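You operate a simulated robot arm through the tools that you are given. There is no shell and no other tool. Be economical: measure what you need, move in short steps, check, and stop when the job is done.

You are at the controls of a simulated robot arm. One attempt, no reset.

Task
Move the 12 mm frame from the filler to the stand and plug it.
Fine: A plug from the carton on its fill hole; its nozzle arm ends up, the other arm stays down; the carton ends shut, the frame flat on the stand's top.

Only the result counts: the job must be done as asked and must still hold three seconds after the hand-in. Knocking over, shifting, dropping, spilling or breaking anything else fails it.

Robot
A 6-joint arm with a four-finger gripper on a trunk, on a base that drives. Base frame: it is fixed to the floor where the robot stands at the start and does not move with it; the origin is under the middle of the robot, x ahead of it, y to its left, z up; the surface under the hand at the start is at about z = 84.4. Units: cm, degrees, N and s.
Its first joint turns from -166.0 to 166.0 degrees. Places, roughly: black plug (3x3x3 cm) [60, -30, 90]; plug carton lid [60, -30, 90]; top of the frame stand [70, 120, 70]. Payload 3.67 kg.
The tool frame sits at the grasp point between the pads (the TCP): z along the fingers, y along the line on which they close. The tips reach 2.8 cm beyond it. Largest opening 11.2 cm; the body of the gripper starts 7.3 cm behind the TCP.
Orientation is that of the tool frame in the base frame, as [roll, pitch, yaw] about the fixed x, y, z axes, in that order (R = Rz(yaw) Ry(pitch) Rx(roll)). With the fingers straight down and closing along the base's y, the tool's x points along the base's -x, its y along +y and its z along -z.

Tools
- The arm moves only by the tool nudge_tool. Its argument "motion" is a list that holds one entry, the list of rows, each a list of 7 numbers: the gripper command, from -1 (fully open) to 1 (shut), values between in proportion, then the shift along the tool's x, y, z in cm, then the turn, a rotation vector about the tool's x, y, z in degrees. In form: [[[hand, tx, ty, tz, wx, wy, wz], ...]]. A call has 1 to 20 rows; each row shifts and turns the commanded pose from where the row before left it, along the tool's axes as they then stand. Each row takes 0.2 s and may step no farther than 5 cm and 8.6 degrees from the row before; otherwise, or with a gripper value out of range, the whole call is refused. Where a pose cannot be reached the arm comes as near as it can. A force on the tool above 90 N (or 10 N above the force at the start of the call, whichever is more), or a blocked arm, ends the call early, and 0.2 s more pass. Each finger halts on what it meets, pressing with about 27 N; the grip force reading is that of the motor and also rises with nothing between the fingers. The clock runs only during rows and for 0.2 s after the last one: add rows that do not move to give the fingers time. The reply holds the time, the measured pose of the TCP, the force on the tool along the base axes, the opening and the grip force, in the units named above and with some noise, with the torque about the TCP (base axes, N m) and any sound that the robot's microphone picked up, and new pictures: "views" is both (left out), scene, wrist or none.
- Cameras (640 x 400 px; columns grow to the right, rows downward): "scene" is now at [11.23, 20.98, 134.02]; the picture's right is [-0.08, -1.00, 0.00], its down [-0.45, 0.04, -0.89] and it looks along [0.89, -0.07, -0.46] (base axes); focal length 266 px, centre (320, 200). "wrist" rides on the gripper at [6, -1.8, -10.4] in the tool frame; the picture's right is [0.29, 0.96, 0.00], its down [-0.80, 0.24, -0.55] and it looks along [-0.53, 0.16, 0.83] (tool axes); focal length 234 px, centre (320, 200). There is no depth. A picture from a camera that has moved, and an enlarged one, comes with that camera's place and axes in the base frame and with its lens.
- drive_base(legs): drives the robot by 1 to 6 legs, each [ahead, left, turn to the left] in cm, cm and degrees, along the robot's own axes; the way and the turn of a leg run together, so that a leg with both is an arc; at most 150 cm and 180 degrees a leg. The arm and the cameras ride along, it lands a little off, and it stops where it bumps. It gives what a move gives, and a new picture of the scene camera.
- aim_head(pan, tilt): turns the head with the scene camera to pan (to the left, within 143 degrees either way) and tilt (down, from -29 to 69), counted from straight ahead of the robot. It gives what a move gives, and a new picture of the scene camera.
- inspect(camera, box): a new picture of the part [left, top, right, bottom] of that camera's present view, enlarged. It takes no simulated time.
- finish_job(): hands the job in; it is judged then, once.

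Work in short steps. Places have to be worked out from the pictures, the camera data and where the tool is seen: move nearer, look again, correct. Check each grasp and each placing, and mend what went wrong. You have 120 turns and 260 pictures in all, those below and enlarged ones among them. Open the gripper and draw the arm clear of the work before you hand the job in, unless the task says otherwise; then end with one line.

The tools are called after ">>>" as name(argument=value, ...) on one line, values as JSON. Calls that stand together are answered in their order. nudge_tool: Moves the arm, as the interface text tells. Its arguments: {"type":"object","properties":{"motion":{"type":"array"},"views":{"type":"string","enum":["both","scene","wrist","none"]}},"required":["motion"]} The other tools are called the same way: drive_base (legs) drives the base; aim_head (pan, tilt) turns the head that bears the scene camera; inspect (camera, box) takes an enlarged picture of a part of a camera's view; finish_job () hands the job in.

At the start:

```text
time: 0.0
tool_pos: [62.09, 7.62, 123.91]
ee_rot: [180.0, 0.0, -180.0]
force: [-0.6, -0.4, -0.5]
torque: [-0.02, 0.0, 0.02]
width: 11.19
grip_force: 0.2
robot x, y, heading: [0.28, 0.17, -0.2]
head pan, tilt: [-4.4, 27.1]
```

scene: 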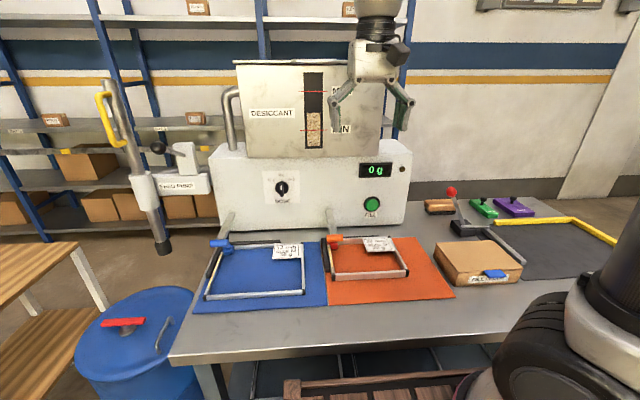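
wrist: 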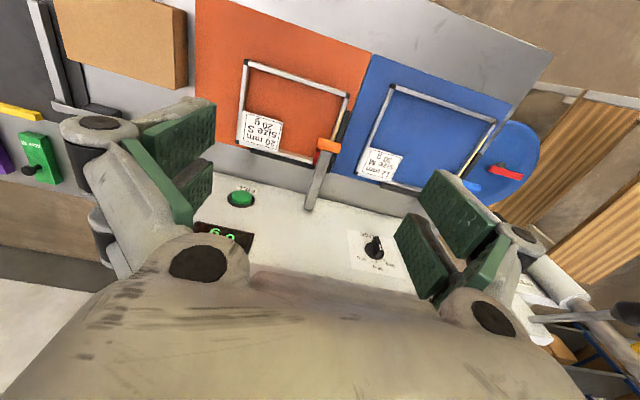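

I'll look closely at the frames, the carton and the filler first.

>>> inspect(camera="scene", box=[180, 200, 340, 320])

>>> inspect(camera="scene", box=[320, 200, 540, 320])

>>> inspect(camera="wrist", box=[180, 40, 560, 280])

>>> inspect(camera="scene", box=[90, 50, 420, 250])

>>> inspect(camera="scene", box=[420, 170, 640, 300])

```text
3.33 times, centred on (260, 260) of scene
camera zoom: at [11.23, 20.98, 134.02], right [-0.08, -1.0, 0.0], down [-0.45, 0.04, -0.89], along [0.89, -0.07, -0.46], focal length 886 px, centre (520, 0)
```

zoom: 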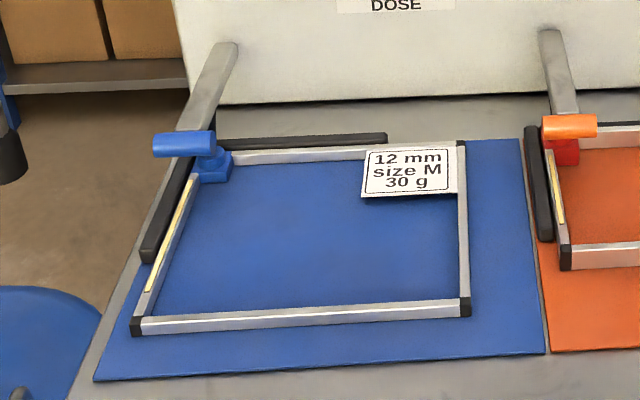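

```text
2.91 times, centred on (430, 260) of scene
camera zoom: at [11.23, 20.98, 134.02], right [-0.08, -1.0, 0.0], down [-0.45, 0.04, -0.89], along [0.89, -0.07, -0.46], focal length 773 px, centre (0, 26)
```

zoom: 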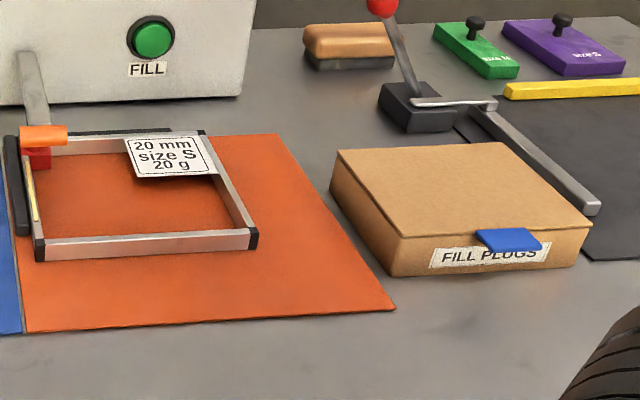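

```text
1.67 times, centred on (370, 160) of wrist
camera zoom: at [56.01, 5.87, 134.22], right [-0.29, 0.96, 0.0], down [0.8, 0.24, 0.55], along [0.53, 0.16, -0.83], focal length 390 px, centre (237, 267)
```

zoom: 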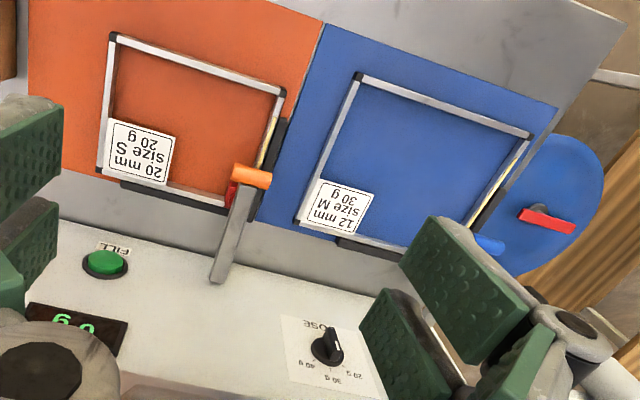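

```text
1.94 times, centred on (255, 150) of scene
camera zoom: at [11.23, 20.98, 134.02], right [-0.08, -1.0, 0.0], down [-0.45, 0.04, -0.89], along [0.89, -0.07, -0.46], focal length 515 px, centre (446, 297)
```

zoom: 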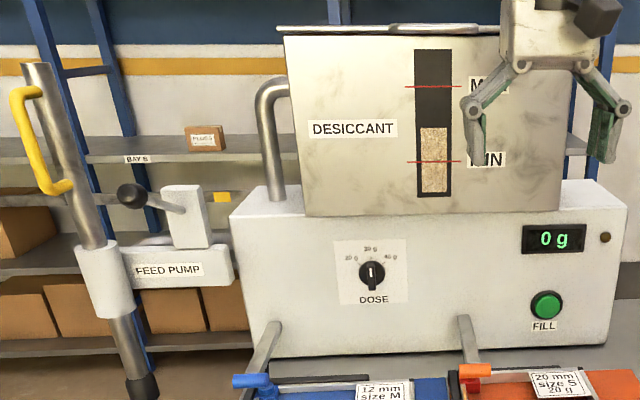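

```text
2.91 times, centred on (530, 235) of scene
camera zoom: at [11.23, 20.98, 134.02], right [-0.08, -1.0, 0.0], down [-0.45, 0.04, -0.89], along [0.89, -0.07, -0.46], focal length 773 px, centre (-291, 98)
```

zoom: 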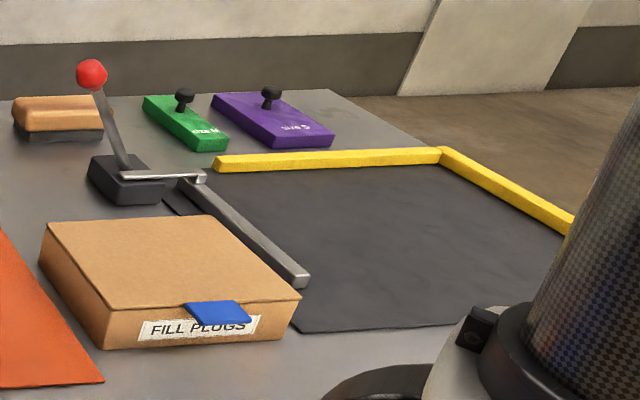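

The 12 mm frame is on the blue mat at the back-left corner under the blue-handled nozzle arm. Next I look at the stand on the left.

>>> aim_head(pan=55, tilt=35)

>>> aim_head(pan=15, tilt=45)

>>> aim_head(pan=-30, tilt=45)

```text
time: 1.3
tool_pos: [62.09, 7.81, 123.96]
ee_rot: [179.9, 0.0, 180.0]
force: [-0.2, -0.6, -0.2]
torque: [0.03, 0.01, -0.01]
width: 11.22
grip_force: 0.0
robot x, y, heading: [-0.22, 0.13, -0.3]
head pan, tilt: [55.0, 35.0]
camera scene: at [7.17, 28.89, 132.78], right [0.82, -0.57, 0.0], down [-0.33, -0.47, -0.82], along [0.47, 0.67, -0.57], focal length 266 px, centre (320, 200)
```

scene: 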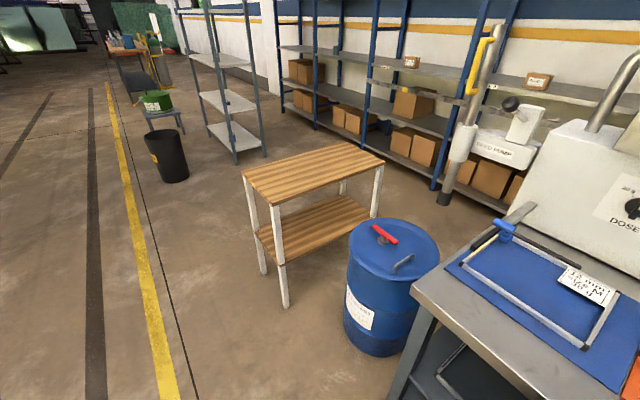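

```text
time: 2.4
tool_pos: [62.08, 7.7, 123.87]
ee_rot: [-180.0, 0.0, 180.0]
force: [0.3, 0.7, 0.1]
torque: [0.03, -0.03, -0.05]
width: 11.18
grip_force: 0.0
robot x, y, heading: [-0.19, -0.02, -0.0]
head pan, tilt: [15.0, 45.0]
camera scene: at [9.96, 23.79, 131.3], right [0.26, -0.97, 0.0], down [-0.68, -0.18, -0.71], along [0.68, 0.18, -0.71], focal length 266 px, centre (320, 200)
```

scene: 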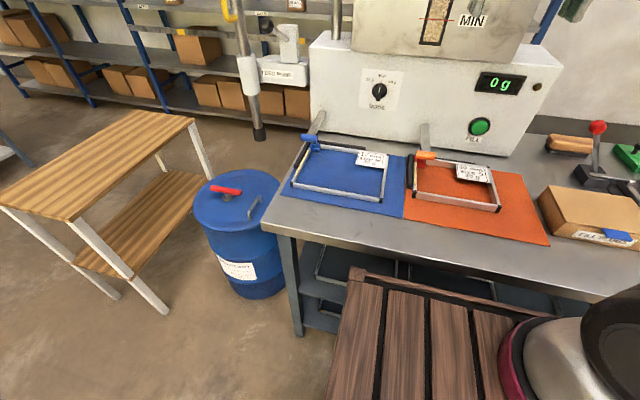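

```text
time: 3.5
tool_pos: [61.94, 7.66, 123.93]
ee_rot: [179.9, 0.0, 180.0]
force: [0.0, -0.2, 0.3]
torque: [-0.03, -0.01, -0.04]
width: 11.21
grip_force: 0.1
robot x, y, heading: [0.06, -0.18, 0.1]
head pan, tilt: [-30.0, 45.0]
camera scene: at [9.16, 17.62, 131.29], right [-0.5, -0.87, 0.0], down [-0.61, 0.35, -0.71], along [0.61, -0.35, -0.71], focal length 266 px, centre (320, 200)
```

scene: 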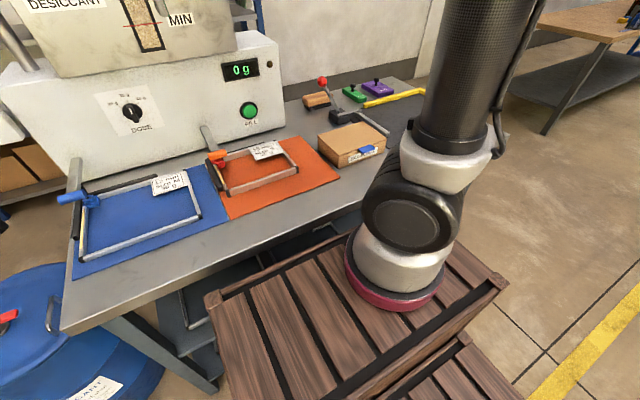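

The stand is a wooden table spanning about x 40–107, y 110–140. I bring the hand nearer the blue nozzle arm to look with the wrist camera.

>>> nudge_tool(motion=[[[-1, 0.3, 4.2, 1.2, 0, 0, 0], [-1, 0.3, 4.2, 1.2, 0, 0, 0], [-1, 0.3, 4.2, 1.2, 0, 0, 0], [-1, 0.3, 4.2, 1.2, 0, 0, 0], [-1, 0.3, 4.2, 1.2, 0, 0, 0], [-1, 0.3, 4.2, 1.2, 0, 0, 0], [-1, 0.3, 4.2, 1.2, 0, 0, 0], [-1, 0.3, 4.2, 1.2, 0, 0, 0]]])

>>> aim_head(pan=15, tilt=40)

```text
time: 5.3
tool_pos: [59.64, 41.27, 114.27]
ee_rot: [180.0, -0.1, -180.0]
force: [-0.1, -0.9, 1.1]
torque: [0.06, 0.01, 0.02]
width: 11.24
grip_force: 0.1
robot x, y, heading: [-0.21, -0.09, 0.2]
head pan, tilt: [-30.0, 45.0]
camera scene: at [9.16, 17.57, 131.3], right [-0.5, -0.87, 0.0], down [-0.61, 0.35, -0.71], along [0.61, -0.35, -0.71], focal length 266 px, centre (320, 200)
camera wrist: at [53.69, 39.43, 124.61], right [-0.29, 0.96, 0.0], down [0.8, 0.24, 0.55], along [0.53, 0.16, -0.83], focal length 234 px, centre (320, 200)
```

scene: 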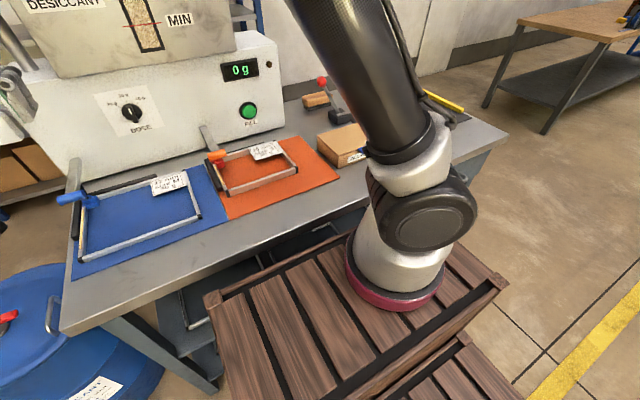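
wrist: 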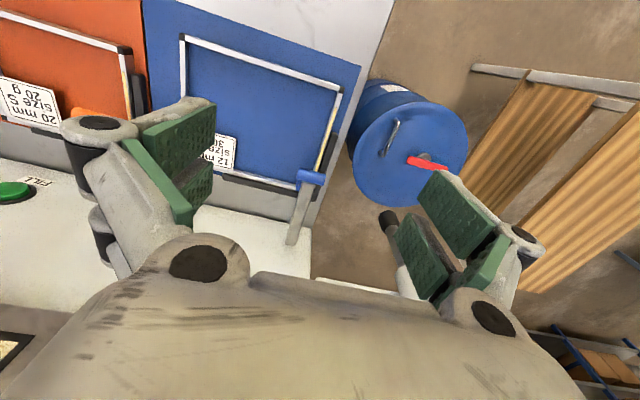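

```text
time: 6.4
tool_pos: [59.71, 41.21, 114.25]
ee_rot: [-180.0, 0.0, 180.0]
force: [1.3, -1.2, 0.4]
torque: [0.04, 0.02, -0.02]
width: 11.21
grip_force: 0.1
robot x, y, heading: [0.09, 0.09, 0.2]
head pan, tilt: [15.0, 40.0]
camera scene: at [10.33, 23.88, 132.02], right [0.26, -0.97, 0.0], down [-0.62, -0.17, -0.77], along [0.74, 0.2, -0.64], focal length 266 px, centre (320, 200)
```

scene: 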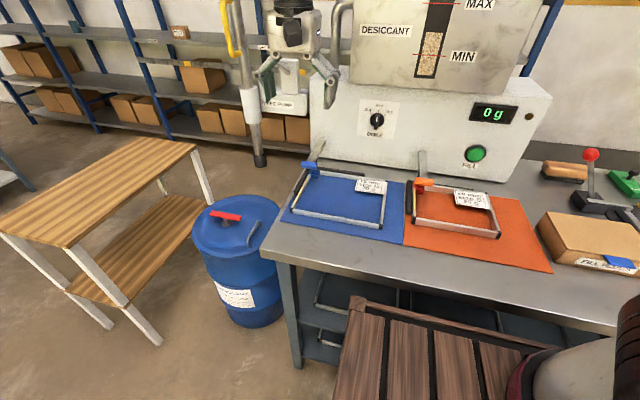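

The nozzle arm is visible from both cameras; zooming to triangulate the handle, the bar and the hinge.

>>> inspect(camera="wrist", box=[170, 20, 370, 260])

>>> inspect(camera="scene", box=[275, 130, 415, 240])

```text
1.67 times, centred on (270, 140) of wrist
camera zoom: at [53.67, 39.44, 124.6], right [-0.29, 0.96, 0.0], down [0.8, 0.24, 0.55], along [0.53, 0.16, -0.83], focal length 390 px, centre (403, 300)
```

zoom: 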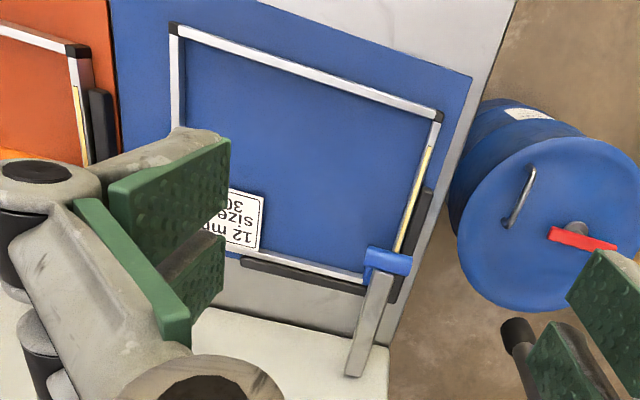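

```text
3.64 times, centred on (345, 185) of scene
camera zoom: at [10.33, 23.88, 132.02], right [0.26, -0.97, 0.0], down [-0.62, -0.17, -0.77], along [0.74, 0.2, -0.64], focal length 966 px, centre (229, 254)
```

zoom: 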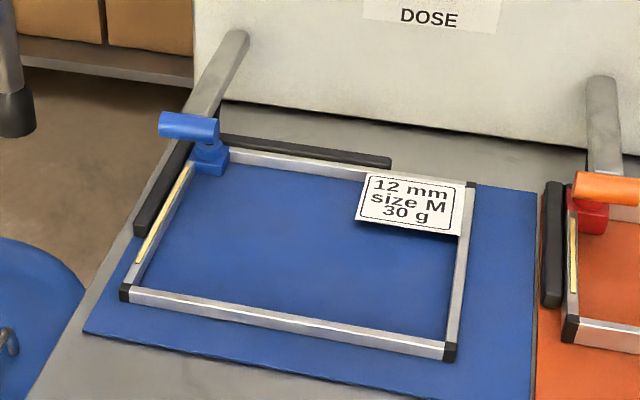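

By triangulation the handle is a cylinder along y, centred at (71, 43.4, 91.7), and the arm hinge is near (85, 43, 93). I turn the hand by 90° so the fingers close along x, to lift the handle from its left end.

>>> nudge_tool(motion=[[[-1, 0, 0, 0, 0, 0, 8.5], [-1, 0, 0, 0, 0, 0, 8.5], [-1, 0, 0, 0, 0, 0, 8.5], [-1, 0, 0, 0, 0, 0, 8.5], [-1, 0, 0, 0, 0, 0, 8.5], [-1, 0, 0, 0, 0, 0, 8.5], [-1, 0, 0, 0, 0, 0, 8.5], [-1, 0, 0, 0, 0, 0, 8.5], [-1, 0, 0, 0, 0, 0, 8.5], [-1, 0, 0, 0, 0, 0, 8.5], [-1, 0, 0, 0, 0, 0, 5], [-1, 0, 0, 0, 0, 0, 0]]], views="wrist")

```text
time: 9.0
tool_pos: [59.66, 41.13, 114.27]
ee_rot: [-179.9, 0.0, 89.9]
force: [0.8, 0.1, -0.2]
torque: [-0.02, 0.01, 0.02]
width: 11.17
grip_force: 0.1
robot x, y, heading: [-0.02, 0.02, 0.1]
head pan, tilt: [15.0, 40.0]
camera wrist: at [57.82, 47.24, 124.55], right [0.96, 0.29, 0.0], down [0.24, -0.8, 0.55], along [0.16, -0.53, -0.83], focal length 234 px, centre (320, 200)
```

wrist: 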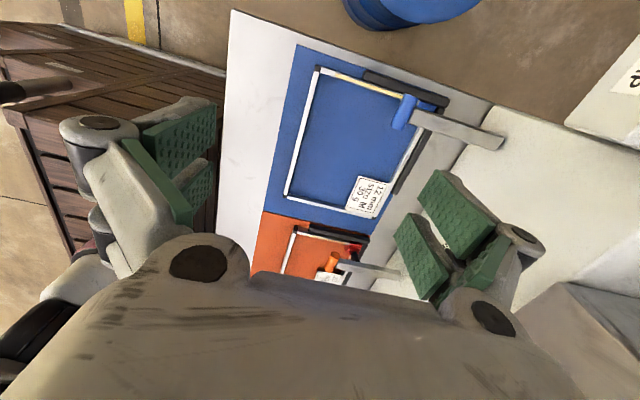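

>>> inspect(camera="wrist", box=[270, 50, 520, 230])

```text
2.22 times, centred on (395, 140) of wrist
camera zoom: at [57.82, 47.24, 124.55], right [0.96, 0.29, 0.0], down [0.24, -0.8, 0.55], along [0.16, -0.53, -0.83], focal length 520 px, centre (153, 333)
```

zoom: 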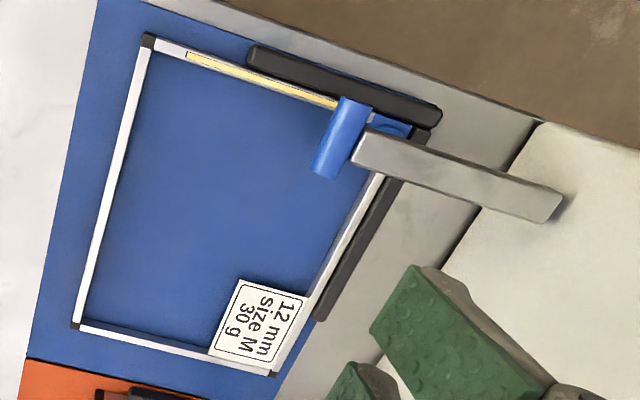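

The hand turned fine and shows the handle protruding on both sides of the bar's end, with the space below its front free. I close the fingers and tilt the hand 45° forward, to push the handle up from beneath.

>>> nudge_tool(motion=[[[1, 0, 0, 0, -7.5, 0, 0], [1, 0, 0, 0, -7.5, 0, 0], [1, 0, 0, 0, -7.5, 0, 0], [1, 0, 0, 0, -7.5, 0, 0], [1, 0, 0, 0, -7.5, 0, 0], [1, 0, 0, 0, -7.5, 0, 0], [1, 0, 0, 0, 0, 0, 0], [1, 0, 0, 0, 0, 0, 0]]])

```text
time: 10.8
tool_pos: [69.45, 42.09, 124.26]
ee_rot: [136.9, 1.2, 91.3]
force: [-0.7, -0.1, -0.9]
torque: [0.03, 0.0, 0.0]
width: 0.0
grip_force: 26.8
out of reach, approached as far as the arm can: row 4, 5, 6
robot x, y, heading: [-0.28, 0.2, -0.1]
head pan, tilt: [15.0, 40.0]
camera scene: at [10.32, 23.89, 132.02], right [0.26, -0.97, 0.0], down [-0.62, -0.17, -0.77], along [0.74, 0.2, -0.64], focal length 266 px, centre (320, 200)
camera wrist: at [60.92, 48.04, 130.3], right [0.69, 0.32, 0.65], down [-0.19, -0.79, 0.58], along [0.7, -0.53, -0.49], focal length 234 px, centre (320, 200)
```

scene: 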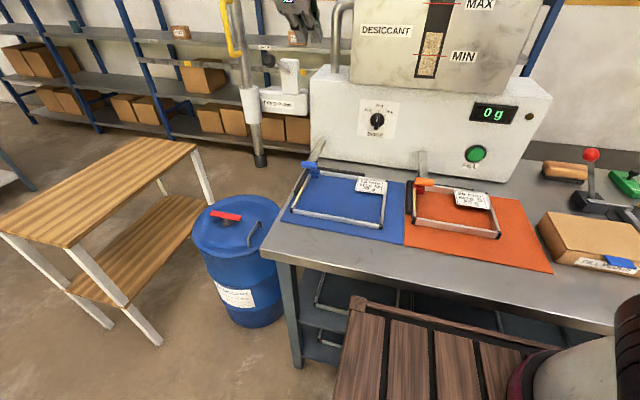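
wrist: 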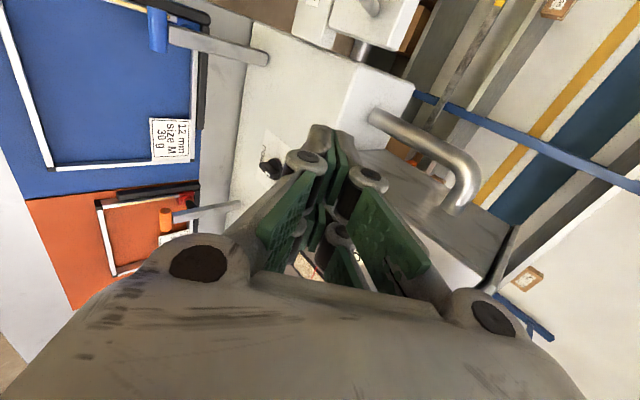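

The tilt at that spot is out of reach, so I check where the commanded pose stands.

>>> nudge_tool(motion=[[[1, 0, 0, 0, 0, 0, 0], [1, 0, 0, 0, 0, 0, 0]]], views="none")

```text
time: 11.4
tool_pos: [69.47, 42.13, 124.1]
ee_rot: [137.0, 1.2, 91.3]
force: [-0.3, 0.4, 0.0]
torque: [-0.02, 0.0, 0.0]
width: 0.0
grip_force: 26.6
robot x, y, heading: [-0.18, 0.28, 0.1]
head pan, tilt: [15.0, 40.0]
```

>>> nudge_tool(motion=[[[1, 0.17, -2.9, 2.37, 0, 0, 0], [1, 0.17, -2.9, 2.37, 0, 0, 0], [1, 0.17, -2.9, 2.37, 0, 0, 0], [1, 0.17, -2.9, 2.37, 0, 0, 0], [1, 0.17, -2.9, 2.37, 0, 0, 0], [1, 0.17, -2.9, 2.37, 0, 0, 0], [1, 0, 0, 0, 0, 0, 0]]])

```text
time: 13.0
tool_pos: [79.72, 47.09, 115.69]
ee_rot: [135.9, 0.6, 90.3]
force: [0.1, 0.9, -0.3]
torque: [0.01, 0.01, 0.0]
width: 0.01
grip_force: 27.2
out of reach, approached as far as the arm can: row 1, 2, 3, 4, 5, 6
robot x, y, heading: [0.2, -0.25, -0.2]
head pan, tilt: [15.0, 40.0]
camera scene: at [10.32, 23.89, 132.02], right [0.26, -0.97, 0.0], down [-0.62, -0.17, -0.77], along [0.74, 0.2, -0.64], focal length 266 px, centre (320, 200)
camera wrist: at [71.06, 53.04, 121.81], right [0.69, 0.3, 0.66], down [-0.21, -0.79, 0.57], along [0.7, -0.53, -0.48], focal length 234 px, centre (320, 200)
```

scene: 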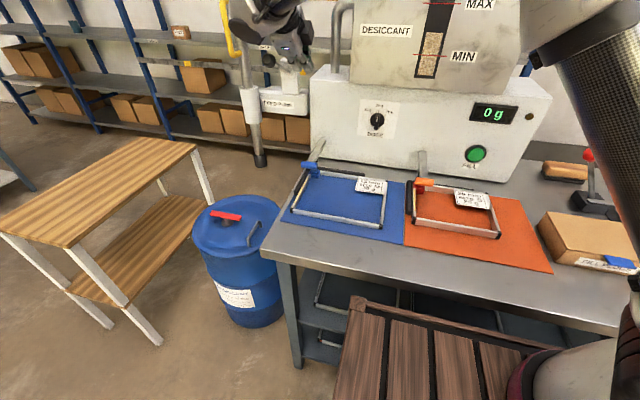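
wrist: 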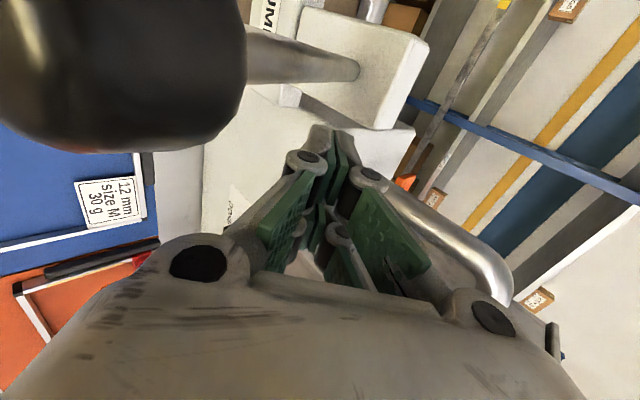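

That tilt needs more distance from the robot. I retreat backward-upward while untilting, and will then back the base off to gain reach.

>>> nudge_tool(motion=[[[1, 0, 0, -3.5, 0, 0, 0], [1, 0, 0, -3.5, 7, 0, 0], [1, 0, -1, -3, 7, 0, 0], [1, 0, -2, -2, 7, 0, 0], [1, 0, -2, -1, 7, 0, 0], [1, 0, -2, 0, 7, 0, 0], [1, 0, -2, 0, 8, 0, 0], [1, 0, 0, 0, 0, 0, 0]]], views="scene")

```text
time: 14.8
tool_pos: [63.61, 47.17, 122.93]
ee_rot: [178.1, 0.0, 90.0]
force: [0.6, 0.4, 0.3]
torque: [-0.01, 0.0, 0.0]
width: 0.01
grip_force: 27.0
out of reach, approached as far as the arm can: row 1
robot x, y, heading: [0.03, -0.16, 0.2]
head pan, tilt: [15.0, 40.0]
camera scene: at [10.32, 23.89, 132.02], right [0.26, -0.97, 0.0], down [-0.62, -0.17, -0.77], along [0.74, 0.2, -0.64], focal length 266 px, centre (320, 200)
```

scene: 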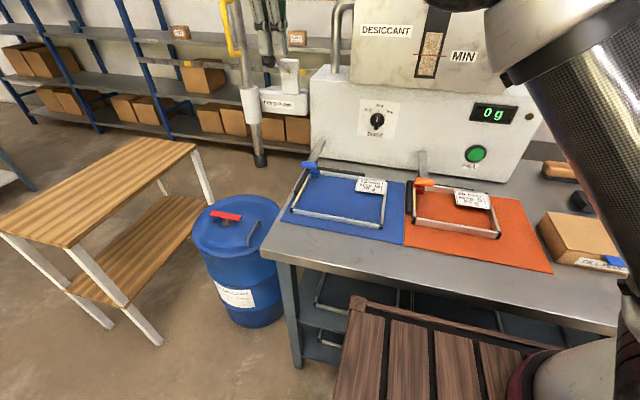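

>>> drive_base(legs=[[-18, 0, 0], [0, 30, 0]])

```text
time: 17.9
tool_pos: [45.87, 77.11, 122.86]
ee_rot: [178.0, 0.0, 89.9]
force: [-0.3, 0.5, -0.3]
torque: [0.02, 0.03, 0.0]
width: 0.01
grip_force: 26.8
robot x, y, heading: [-18.02, 30.37, -0.1]
head pan, tilt: [15.0, 40.0]
camera scene: at [-7.43, 54.02, 132.02], right [0.26, -0.97, 0.0], down [-0.62, -0.16, -0.77], along [0.74, 0.2, -0.64], focal length 266 px, centre (320, 200)
```

scene: 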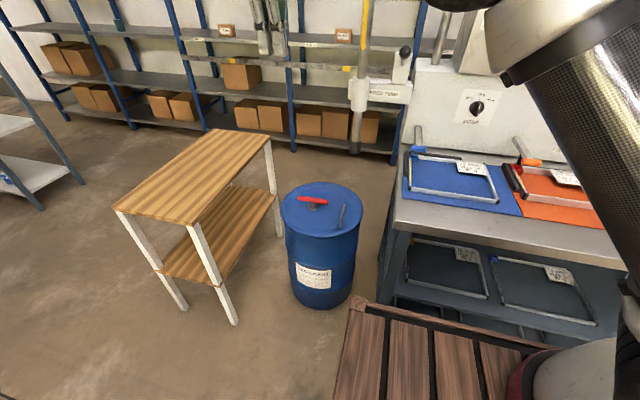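

Now I bring the hand in front of the handle and tilt it 45° forward again.

>>> nudge_tool(motion=[[[1, -3.75, 2.0, 1.6, 0, 0, 0], [1, -3.75, 2.0, 1.6, 0, 0, 0], [1, -3.75, 2.0, 1.6, 0, 0, 0], [1, -3.75, 2.0, 1.6, 0, 0, 0], [1, -3.75, 2.0, 1.6, 0, 0, 0], [1, -3.75, 2.0, 1.6, 0, 0, 0], [1, -3.75, 2.0, 1.6, 0, 0, 0], [1, -3.75, 2.0, 1.6, 0, 0, 0], [1, -3.75, 2.0, 1.6, 0, 0, 0], [1, 0, 0, 0, -7.2, 0, 0], [1, 0, 0, 0, -7.2, 0, 0], [1, 0, 0, 0, -7.2, 0, 0], [1, 0, 0, 0, -7.2, 0, 0], [1, 0, 0, 0, -7.2, 0, 0], [1, 0, 0, 0, -7.2, 0, 0], [1, 0, 0, 0, 0, 0, 0]]])

>>> aim_head(pan=-20, tilt=25)

```text
time: 21.4
tool_pos: [64.83, 43.24, 110.77]
ee_rot: [139.2, 0.0, 90.1]
force: [-0.8, 1.0, -0.3]
torque: [-0.03, -0.01, -0.02]
width: 0.0
grip_force: 26.7
out of reach, approached as far as the arm can: row 15
robot x, y, heading: [-18.15, 30.29, -0.0]
head pan, tilt: [15.0, 40.0]
camera scene: at [-7.44, 54.01, 132.02], right [0.26, -0.97, 0.0], down [-0.62, -0.16, -0.77], along [0.74, 0.2, -0.64], focal length 266 px, centre (320, 200)
camera wrist: at [56.68, 49.16, 117.31], right [0.72, 0.29, 0.63], down [-0.18, -0.8, 0.58], along [0.67, -0.53, -0.53], focal length 234 px, centre (320, 200)
```

scene: 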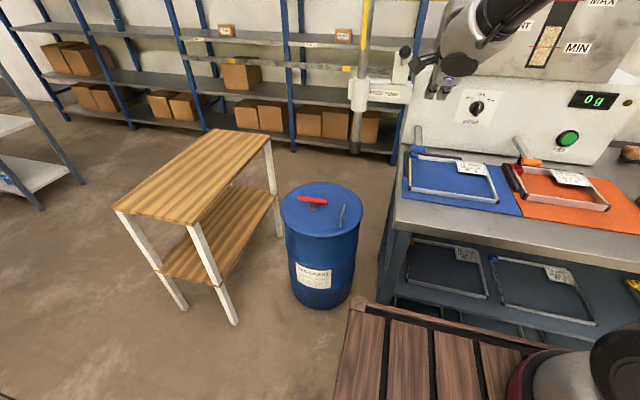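
wrist: 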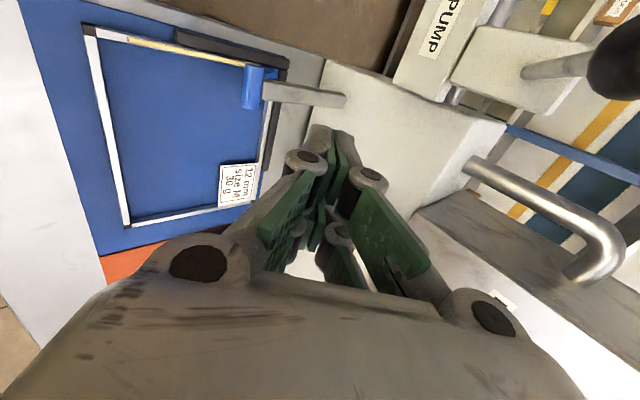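

```text
time: 22.4
tool_pos: [64.84, 43.12, 110.73]
ee_rot: [139.1, 0.0, 90.0]
force: [0.1, -0.5, 0.8]
torque: [-0.02, 0.02, -0.02]
width: 0.0
grip_force: 26.3
robot x, y, heading: [-17.84, 30.05, -0.2]
head pan, tilt: [-20.0, 25.0]
camera scene: at [-7.0, 48.66, 134.35], right [-0.34, -0.94, 0.0], down [-0.4, 0.15, -0.91], along [0.85, -0.31, -0.42], focal length 266 px, centre (320, 200)
```

scene: 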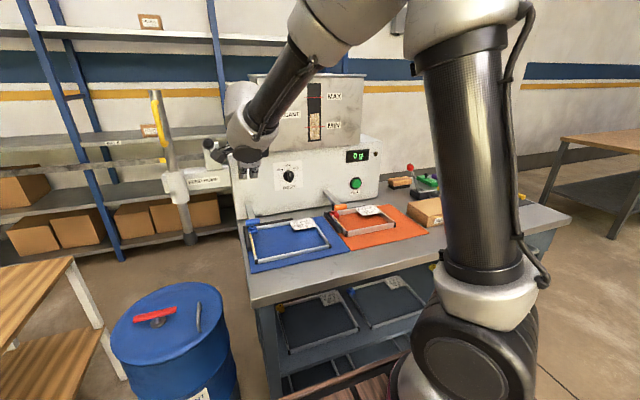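

>>> nudge_tool(motion=[[[1, 0, -3.0, 2.5, 0, 0, 0], [1, 0, -3.0, 2.5, 0, 0, 0], [1, 0, -3.0, 2.5, 0, 0, 0], [1, 0, -3.0, 2.5, 0, 0, 0], [1, 0, 0, 0, 0, 0, 0]]])

```text
time: 23.6
tool_pos: [67.6, 42.02, 105.51]
ee_rot: [142.2, 0.1, 90.7]
force: [0.6, -0.8, -0.2]
torque: [0.03, 0.01, -0.02]
width: 0.01
grip_force: 26.9
out of reach, approached as far as the arm can: row 1, 2, 3, 4
robot x, y, heading: [-17.88, 30.31, -0.3]
head pan, tilt: [-20.0, 25.0]
camera scene: at [-7.01, 48.65, 134.35], right [-0.34, -0.94, 0.0], down [-0.4, 0.15, -0.91], along [0.85, -0.31, -0.42], focal length 266 px, centre (320, 200)
camera wrist: at [59.78, 47.91, 112.6], right [0.75, 0.3, 0.59], down [-0.14, -0.8, 0.59], along [0.64, -0.52, -0.56], focal length 234 px, centre (320, 200)
```

scene: 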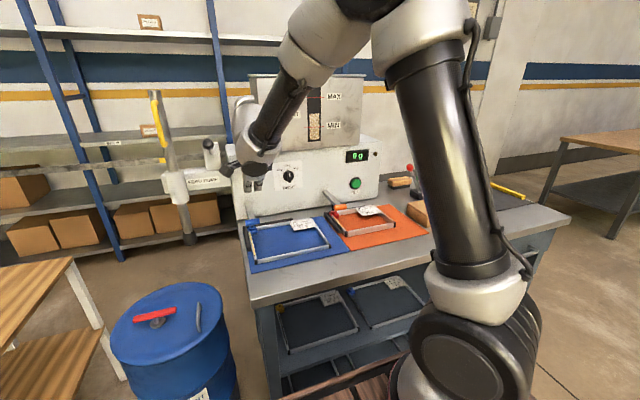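
wrist: 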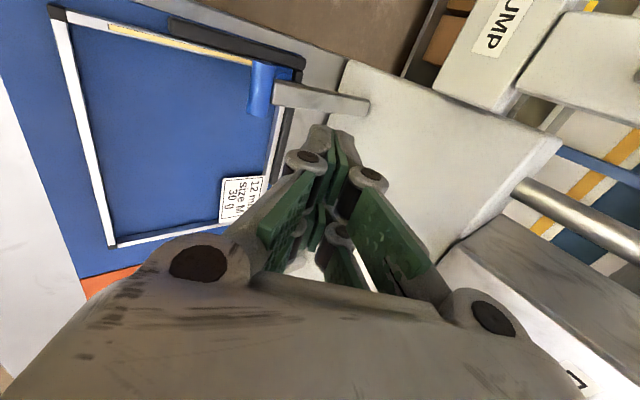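

The reach limit seems to be the wrist lining up with the forearm, so I back off further to flatten the forearm.

>>> drive_base(legs=[[-15, 0, 0]])

>>> nudge_tool(motion=[[[1, 0.2, 2.7, 3.2, -3, 0, 0], [1, 0.2, 2.7, 3.2, -3, 0, 0], [1, 0.3, -3.2, 2.4, 0, 0, 0], [1, 0.3, -3.2, 2.4, 0, 0, 0], [1, 0, 0, 0, 0, 0, 0]]])

```text
time: 24.9
tool_pos: [52.73, 42.04, 105.58]
ee_rot: [142.0, 0.1, 90.7]
force: [-0.9, -0.6, -0.1]
torque: [-0.02, 0.01, 0.01]
width: 0.0
grip_force: 26.4
robot x, y, heading: [-32.89, 30.59, -0.2]
head pan, tilt: [-20.0, 25.0]
camera scene: at [-22.01, 48.69, 134.35], right [-0.35, -0.94, 0.0], down [-0.4, 0.15, -0.91], along [0.85, -0.31, -0.42], focal length 266 px, centre (320, 200)
```

scene: 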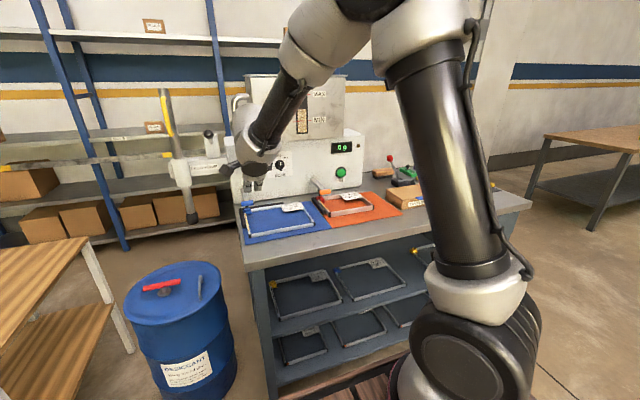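

```text
time: 26.1
tool_pos: [64.71, 43.02, 103.59]
ee_rot: [137.8, 0.1, 91.0]
force: [0.2, -0.3, -0.3]
torque: [0.01, -0.02, -0.02]
width: 0.0
grip_force: 26.7
out of reach, approached as far as the arm can: row 1, 2, 3, 4
robot x, y, heading: [-32.99, 29.97, -0.2]
head pan, tilt: [-20.0, 25.0]
camera scene: at [-22.01, 48.69, 134.35], right [-0.35, -0.94, 0.0], down [-0.4, 0.15, -0.91], along [0.85, -0.31, -0.42], focal length 266 px, centre (320, 200)
camera wrist: at [56.3, 48.86, 109.97], right [0.7, 0.3, 0.64], down [-0.18, -0.8, 0.57], along [0.69, -0.52, -0.51], focal length 234 px, centre (320, 200)
```

scene: 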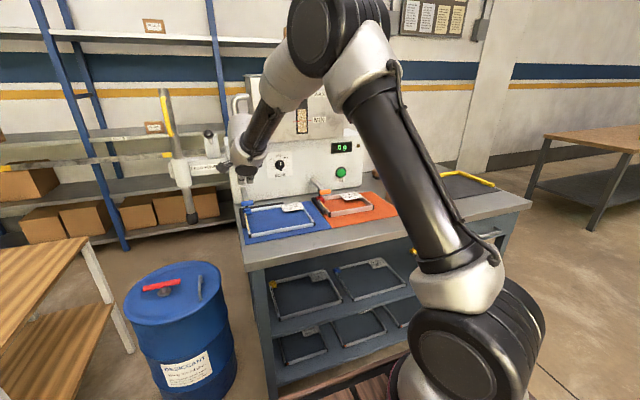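
wrist: 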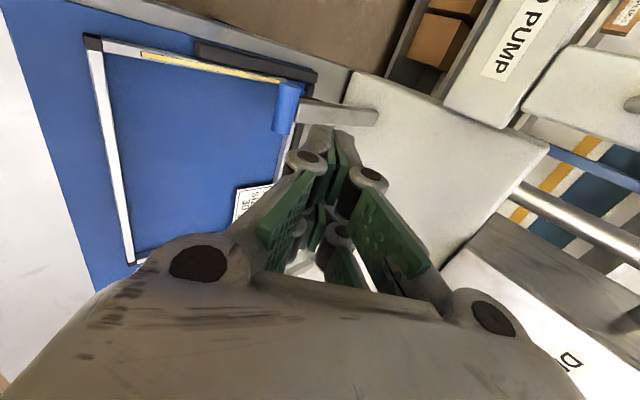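

The forward tilt stays limited at low heights, and the pump's lever knob sits near (74, 53, 117), so the left is blocked too. I'll instead push the bar up from its right side with a sideways tilt: first retreat, untilt and turn back to the original yaw.

>>> nudge_tool(motion=[[[1, 0, 0, -3.5, 7, 0, 0], [1, 0, 0, -3.5, 7, 0, 0], [1, 0, 0, -3.5, 7, 0, 0], [1, 0, 0, -3, 7, 0, 0], [1, 0, 0, -3, 7, 0, 0], [1, 0, 0, 0, 7.2, 0, 0], [1, -2, 0, 0, 0, 0, -8.5], [1, 0, 0, 0, 0, 0, -8.5], [1, 0, 0, 0, 0, 0, -8.5], [1, 0, 0, 0, 0, 0, -8.5], [1, 0, 0, 0, 0, 0, -8.5], [1, 0, 0, 0, 0, 0, -8.5], [1, 0, 0, 0, 0, 0, -8.5], [1, 0, 0, 0, 0, 0, -8.5], [1, 0, 0, 0, 0, 0, -8.5], [1, 0, 0, 0, 0, 0, -8.5], [1, 0, 0, 0, 0, 0, -5], [1, 0, 0, 0, 0, 0, 0]]], views="none")

>>> drive_base(legs=[[28, 0, 0]])

```text
time: 29.9
tool_pos: [54.48, 40.98, 114.99]
ee_rot: [-179.9, 1.8, -179.3]
force: [0.4, -0.5, -0.8]
torque: [-0.02, -0.01, 0.0]
width: 0.0
grip_force: 27.0
robot x, y, heading: [-32.8, 30.23, -0.4]
head pan, tilt: [-20.0, 25.0]
```

```text
time: 31.9
tool_pos: [83.01, 40.73, 114.94]
ee_rot: [-179.9, 1.7, -179.4]
force: [0.2, -0.3, 0.9]
torque: [0.02, 0.0, 0.01]
width: 0.02
grip_force: 26.8
robot x, y, heading: [-4.59, 30.14, -0.3]
head pan, tilt: [-20.0, 25.0]
camera scene: at [6.61, 48.56, 134.35], right [-0.35, -0.94, 0.0], down [-0.4, 0.15, -0.91], along [0.85, -0.31, -0.42], focal length 266 px, centre (320, 200)
```

scene: 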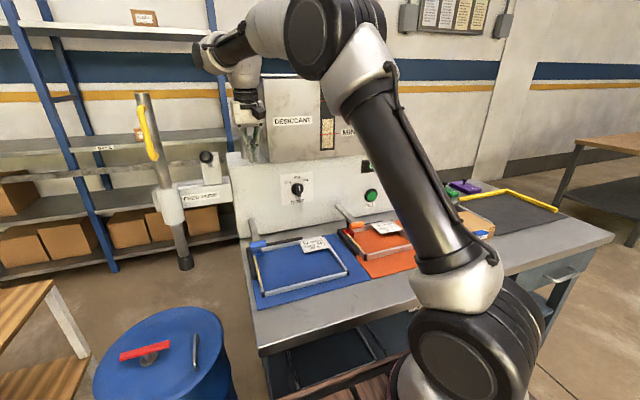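

The hand is clear but close to the hopper; I pull it back and right, then tilt it 50° sideways so the closed fingers point left-down.

>>> nudge_tool(motion=[[[1, 3.5, -2.5, 0, 0, 0, 0], [1, 3.5, -2.5, 0, 0, 0, 0], [1, 3, -2.5, 0, 0, 0, 0], [1, 0, 0, 0, -7.2, 0, 0], [1, 0, 0, 0, -7.2, 0, 0], [1, 0, 0, 0, -7.2, 0, 0], [1, 0, 0, 0, -7.2, 0, 0], [1, 0, 0, 0, -7.2, 0, 0], [1, 0, 0, 0, -7.2, 0, 0], [1, 0, 0, 0, -7.2, 0, 0], [1, 0, 0, 0, 0, 0, 0]]])

```text
time: 34.3
tool_pos: [73.22, 33.19, 114.68]
ee_rot: [129.7, 1.6, -179.5]
force: [0.0, 0.2, 0.1]
torque: [-0.03, 0.02, 0.0]
width: 0.0
grip_force: 27.0
robot x, y, heading: [-4.29, 29.79, -0.5]
head pan, tilt: [-20.0, 25.0]
camera scene: at [6.6, 48.55, 134.35], right [-0.35, -0.94, 0.0], down [-0.4, 0.15, -0.91], along [0.85, -0.31, -0.42], focal length 266 px, centre (320, 200)
camera wrist: at [67.12, 23.92, 119.64], right [-0.32, 0.61, 0.73], down [0.78, -0.27, 0.56], along [0.53, 0.75, -0.39], focal length 234 px, centre (320, 200)
```

scene: 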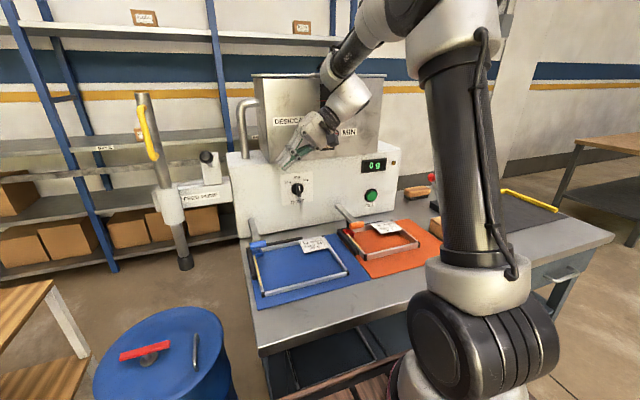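
wrist: 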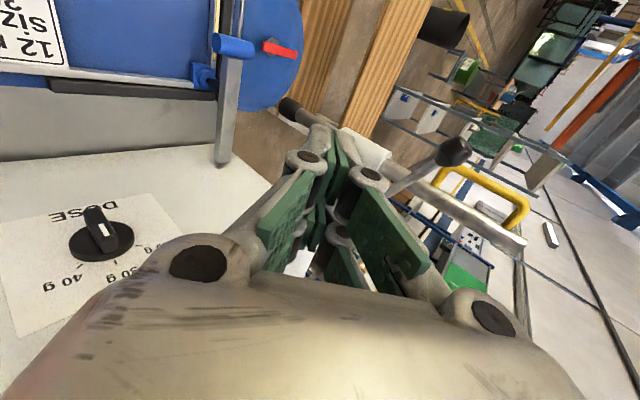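

The sideways tilt works; I zoom in on both views to refine the bar's position.

>>> inspect(camera="wrist", box=[100, 0, 340, 180])

>>> inspect(camera="scene", box=[225, 190, 365, 310])

```text
2.22 times, centred on (220, 90) of wrist
camera zoom: at [67.12, 23.92, 119.64], right [-0.32, 0.61, 0.73], down [0.78, -0.27, 0.56], along [0.53, 0.75, -0.39], focal length 520 px, centre (542, 444)
```

zoom: 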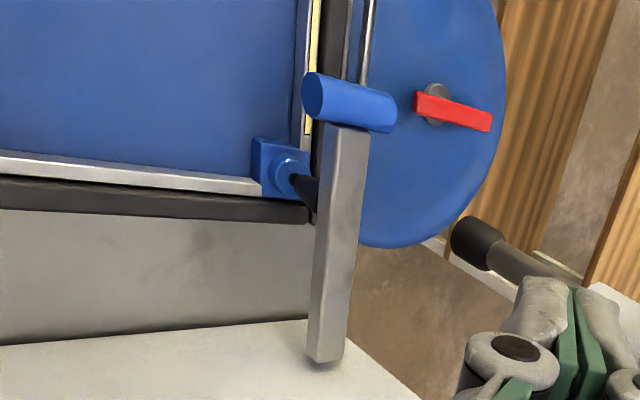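

```text
3.33 times, centred on (295, 250) of scene
camera zoom: at [6.6, 48.55, 134.35], right [-0.35, -0.94, 0.0], down [-0.4, 0.15, -0.91], along [0.85, -0.31, -0.42], focal length 886 px, centre (403, 33)
```

zoom: 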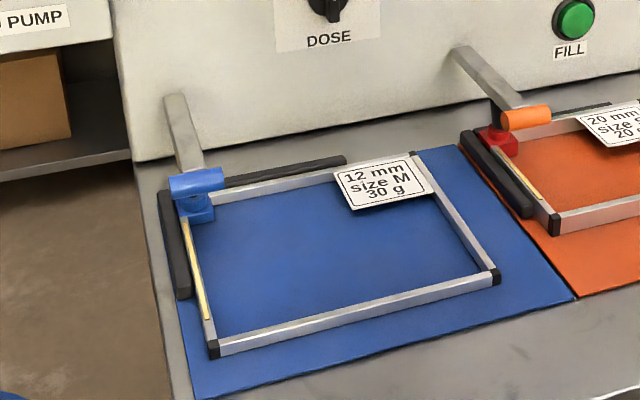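

The black nozzle under the bar sits on a blue block (fill hole) near (75, 43). I lower the hand to the right of the bar, behind the nozzle.

>>> nudge_tool(motion=[[[1, -1.13, -2.43, 2.73, 0, 0, 0], [1, -1.13, -2.43, 2.73, 0, 0, 0], [1, -1.13, -2.43, 2.73, 0, 0, 0], [1, -1.13, -2.43, 2.73, 0, 0, 0], [1, -1.13, -2.43, 2.73, 0, 0, 0], [1, -1.13, -2.43, 2.73, 0, 0, 0], [1, 0, 0, 0, 0, 0, 0]]])

>>> inspect(camera="scene", box=[225, 170, 365, 290])

```text
time: 36.1
tool_pos: [78.86, 36.27, 95.72]
ee_rot: [129.8, 3.5, -179.6]
force: [-0.6, -0.2, -0.2]
torque: [0.02, -0.03, -0.01]
width: 0.01
grip_force: 27.5
robot x, y, heading: [-5.04, 29.6, -0.5]
head pan, tilt: [-20.0, 25.0]
stopped in row 7: the arm was blocked; the commanded pose is now the measured one
camera scene: at [4.55, 48.27, 134.44], right [-0.35, -0.94, 0.0], down [-0.39, 0.15, -0.91], along [0.85, -0.32, -0.41], focal length 266 px, centre (320, 200)
camera wrist: at [72.59, 26.99, 100.48], right [-0.34, 0.61, 0.72], down [0.76, -0.27, 0.59], along [0.55, 0.75, -0.38], focal length 234 px, centre (320, 200)
```

scene: 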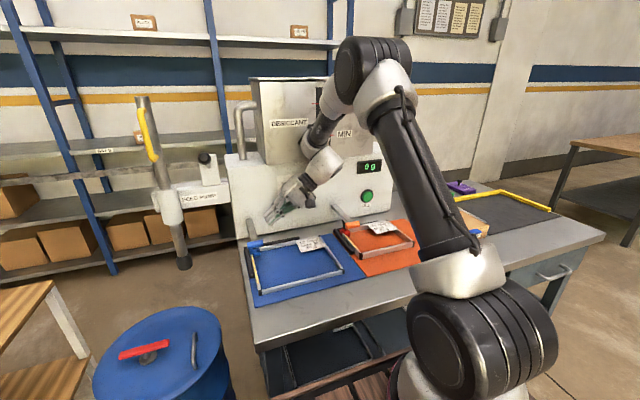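
wrist: 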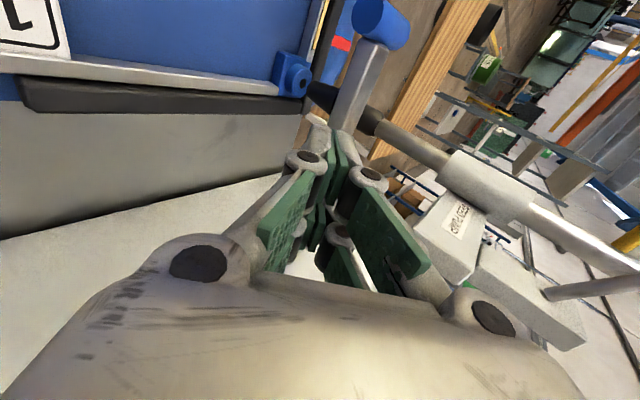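

```text
3.33 times, centred on (295, 230) of scene
camera zoom: at [4.55, 48.27, 134.44], right [-0.35, -0.94, 0.0], down [-0.39, 0.15, -0.91], along [0.85, -0.32, -0.41], focal length 886 px, centre (403, 100)
```

zoom: 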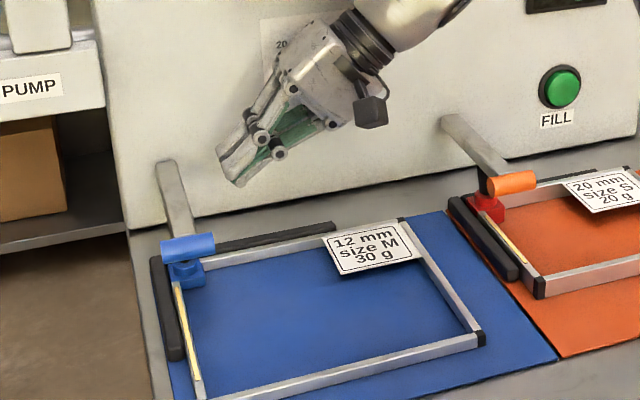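

The arm's wrist touched the filler's face, so I back off toward the robot at once and will work at the handle instead (x≈70).

>>> nudge_tool(motion=[[[1, 2, 0, 0, 0, 0, 0], [1, 3, 0, 0, 0, 0, 0], [1, 3, 0, 0, 0, 0, 0], [1, 0, 0, 0, 0, 0, 0], [1, 0, 0, 0, 0, 0, 0]]])

>>> inspect(camera="scene", box=[225, 170, 365, 290])

```text
time: 37.3
tool_pos: [72.08, 35.9, 93.7]
ee_rot: [129.7, 2.6, -179.6]
force: [0.2, -0.8, 0.0]
torque: [0.0, 0.01, -0.03]
width: 0.0
grip_force: 27.3
robot x, y, heading: [-4.9, 29.82, -0.5]
head pan, tilt: [-20.0, 25.0]
camera scene: at [6.12, 48.2, 134.35], right [-0.35, -0.94, 0.0], down [-0.4, 0.15, -0.91], along [0.85, -0.32, -0.42], focal length 266 px, centre (320, 200)
camera wrist: at [65.95, 26.78, 98.74], right [-0.32, 0.61, 0.72], down [0.77, -0.27, 0.57], along [0.54, 0.75, -0.39], focal length 234 px, centre (320, 200)
```

scene: 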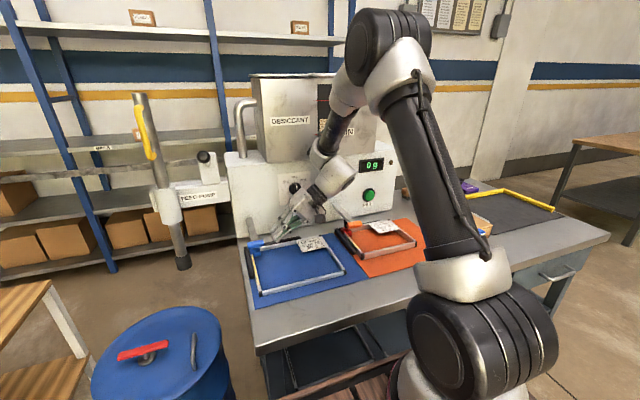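
wrist: 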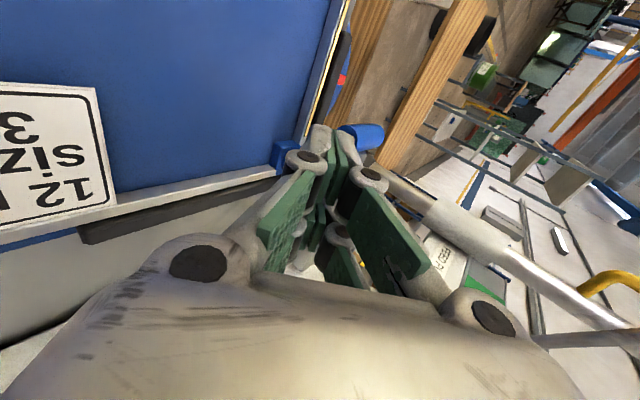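

```text
3.33 times, centred on (295, 230) of scene
camera zoom: at [6.12, 48.2, 134.35], right [-0.35, -0.94, 0.0], down [-0.4, 0.15, -0.91], along [0.85, -0.32, -0.42], focal length 886 px, centre (403, 100)
```

zoom: 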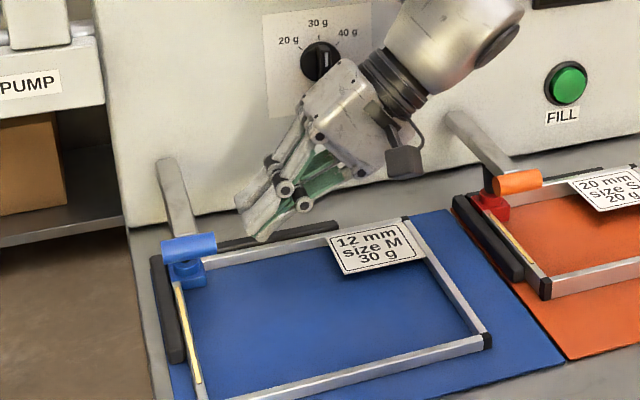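

Nothing appears shifted. I tilt to 60° and come down to z≈89 on the right of the handle's end, then look.

>>> nudge_tool(motion=[[[1, 0.75, 0, 0, -5, 0, 0], [1, 0.75, 0, 0, -5, 0, 0], [1, 0, -2.08, 1.2, 0, 0, 0], [1, 0, -2.08, 1.2, 0, 0, 0], [1, 0, 0, 0, 0, 0, 0]]])

>>> inspect(camera="scene", box=[225, 200, 335, 290])

>>> inspect(camera="wrist", box=[200, 60, 440, 240])

```text
time: 38.5
tool_pos: [70.89, 36.02, 88.98]
ee_rot: [119.7, 2.5, -179.5]
force: [0.1, 0.1, -0.3]
torque: [0.0, 0.0, -0.04]
width: 0.0
grip_force: 26.9
robot x, y, heading: [-4.81, 29.92, -0.5]
head pan, tilt: [-20.0, 25.0]
camera scene: at [6.13, 48.2, 134.35], right [-0.35, -0.94, 0.0], down [-0.4, 0.15, -0.91], along [0.85, -0.32, -0.42], focal length 266 px, centre (320, 200)
camera wrist: at [64.81, 26.03, 92.35], right [-0.33, 0.47, 0.82], down [0.78, -0.36, 0.52], along [0.54, 0.81, -0.25], focal length 234 px, centre (320, 200)
```

scene: 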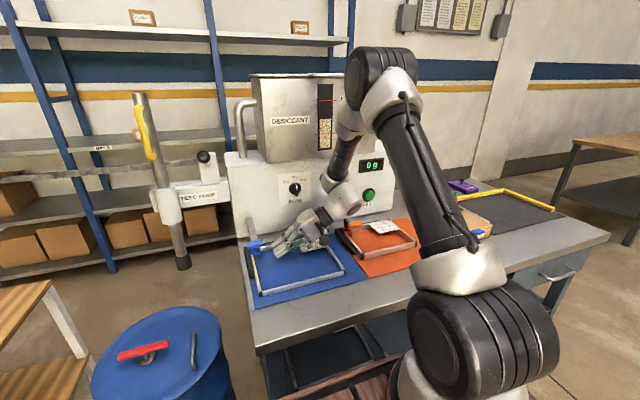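
wrist: 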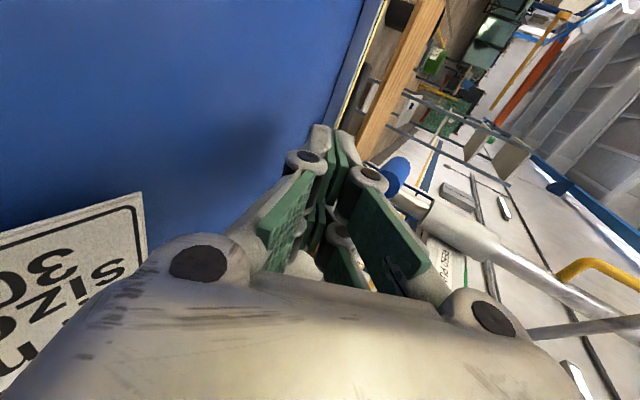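

```text
4.44 times, centred on (280, 245) of scene
camera zoom: at [6.13, 48.2, 134.35], right [-0.35, -0.94, 0.0], down [-0.4, 0.15, -0.91], along [0.85, -0.32, -0.42], focal length 1181 px, centre (498, 0)
```

zoom: 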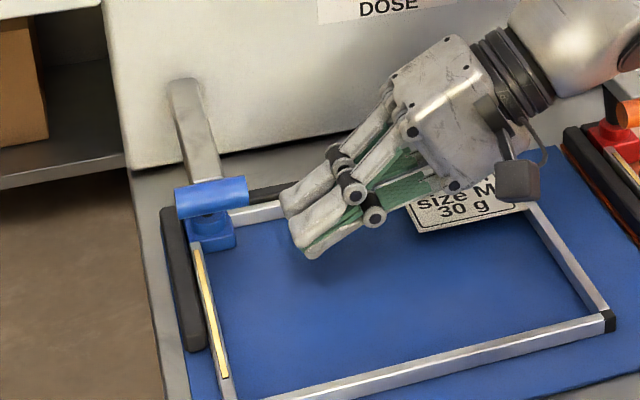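

```text
2.22 times, centred on (320, 150) of wrist
camera zoom: at [64.81, 26.03, 92.35], right [-0.33, 0.47, 0.82], down [0.78, -0.36, 0.52], along [0.54, 0.81, -0.25], focal length 520 px, centre (320, 311)
```

zoom: 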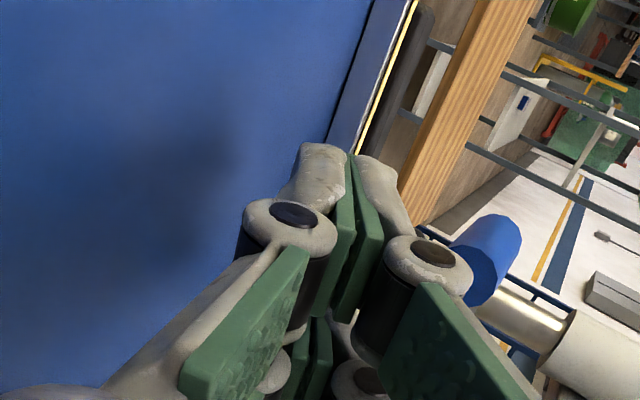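

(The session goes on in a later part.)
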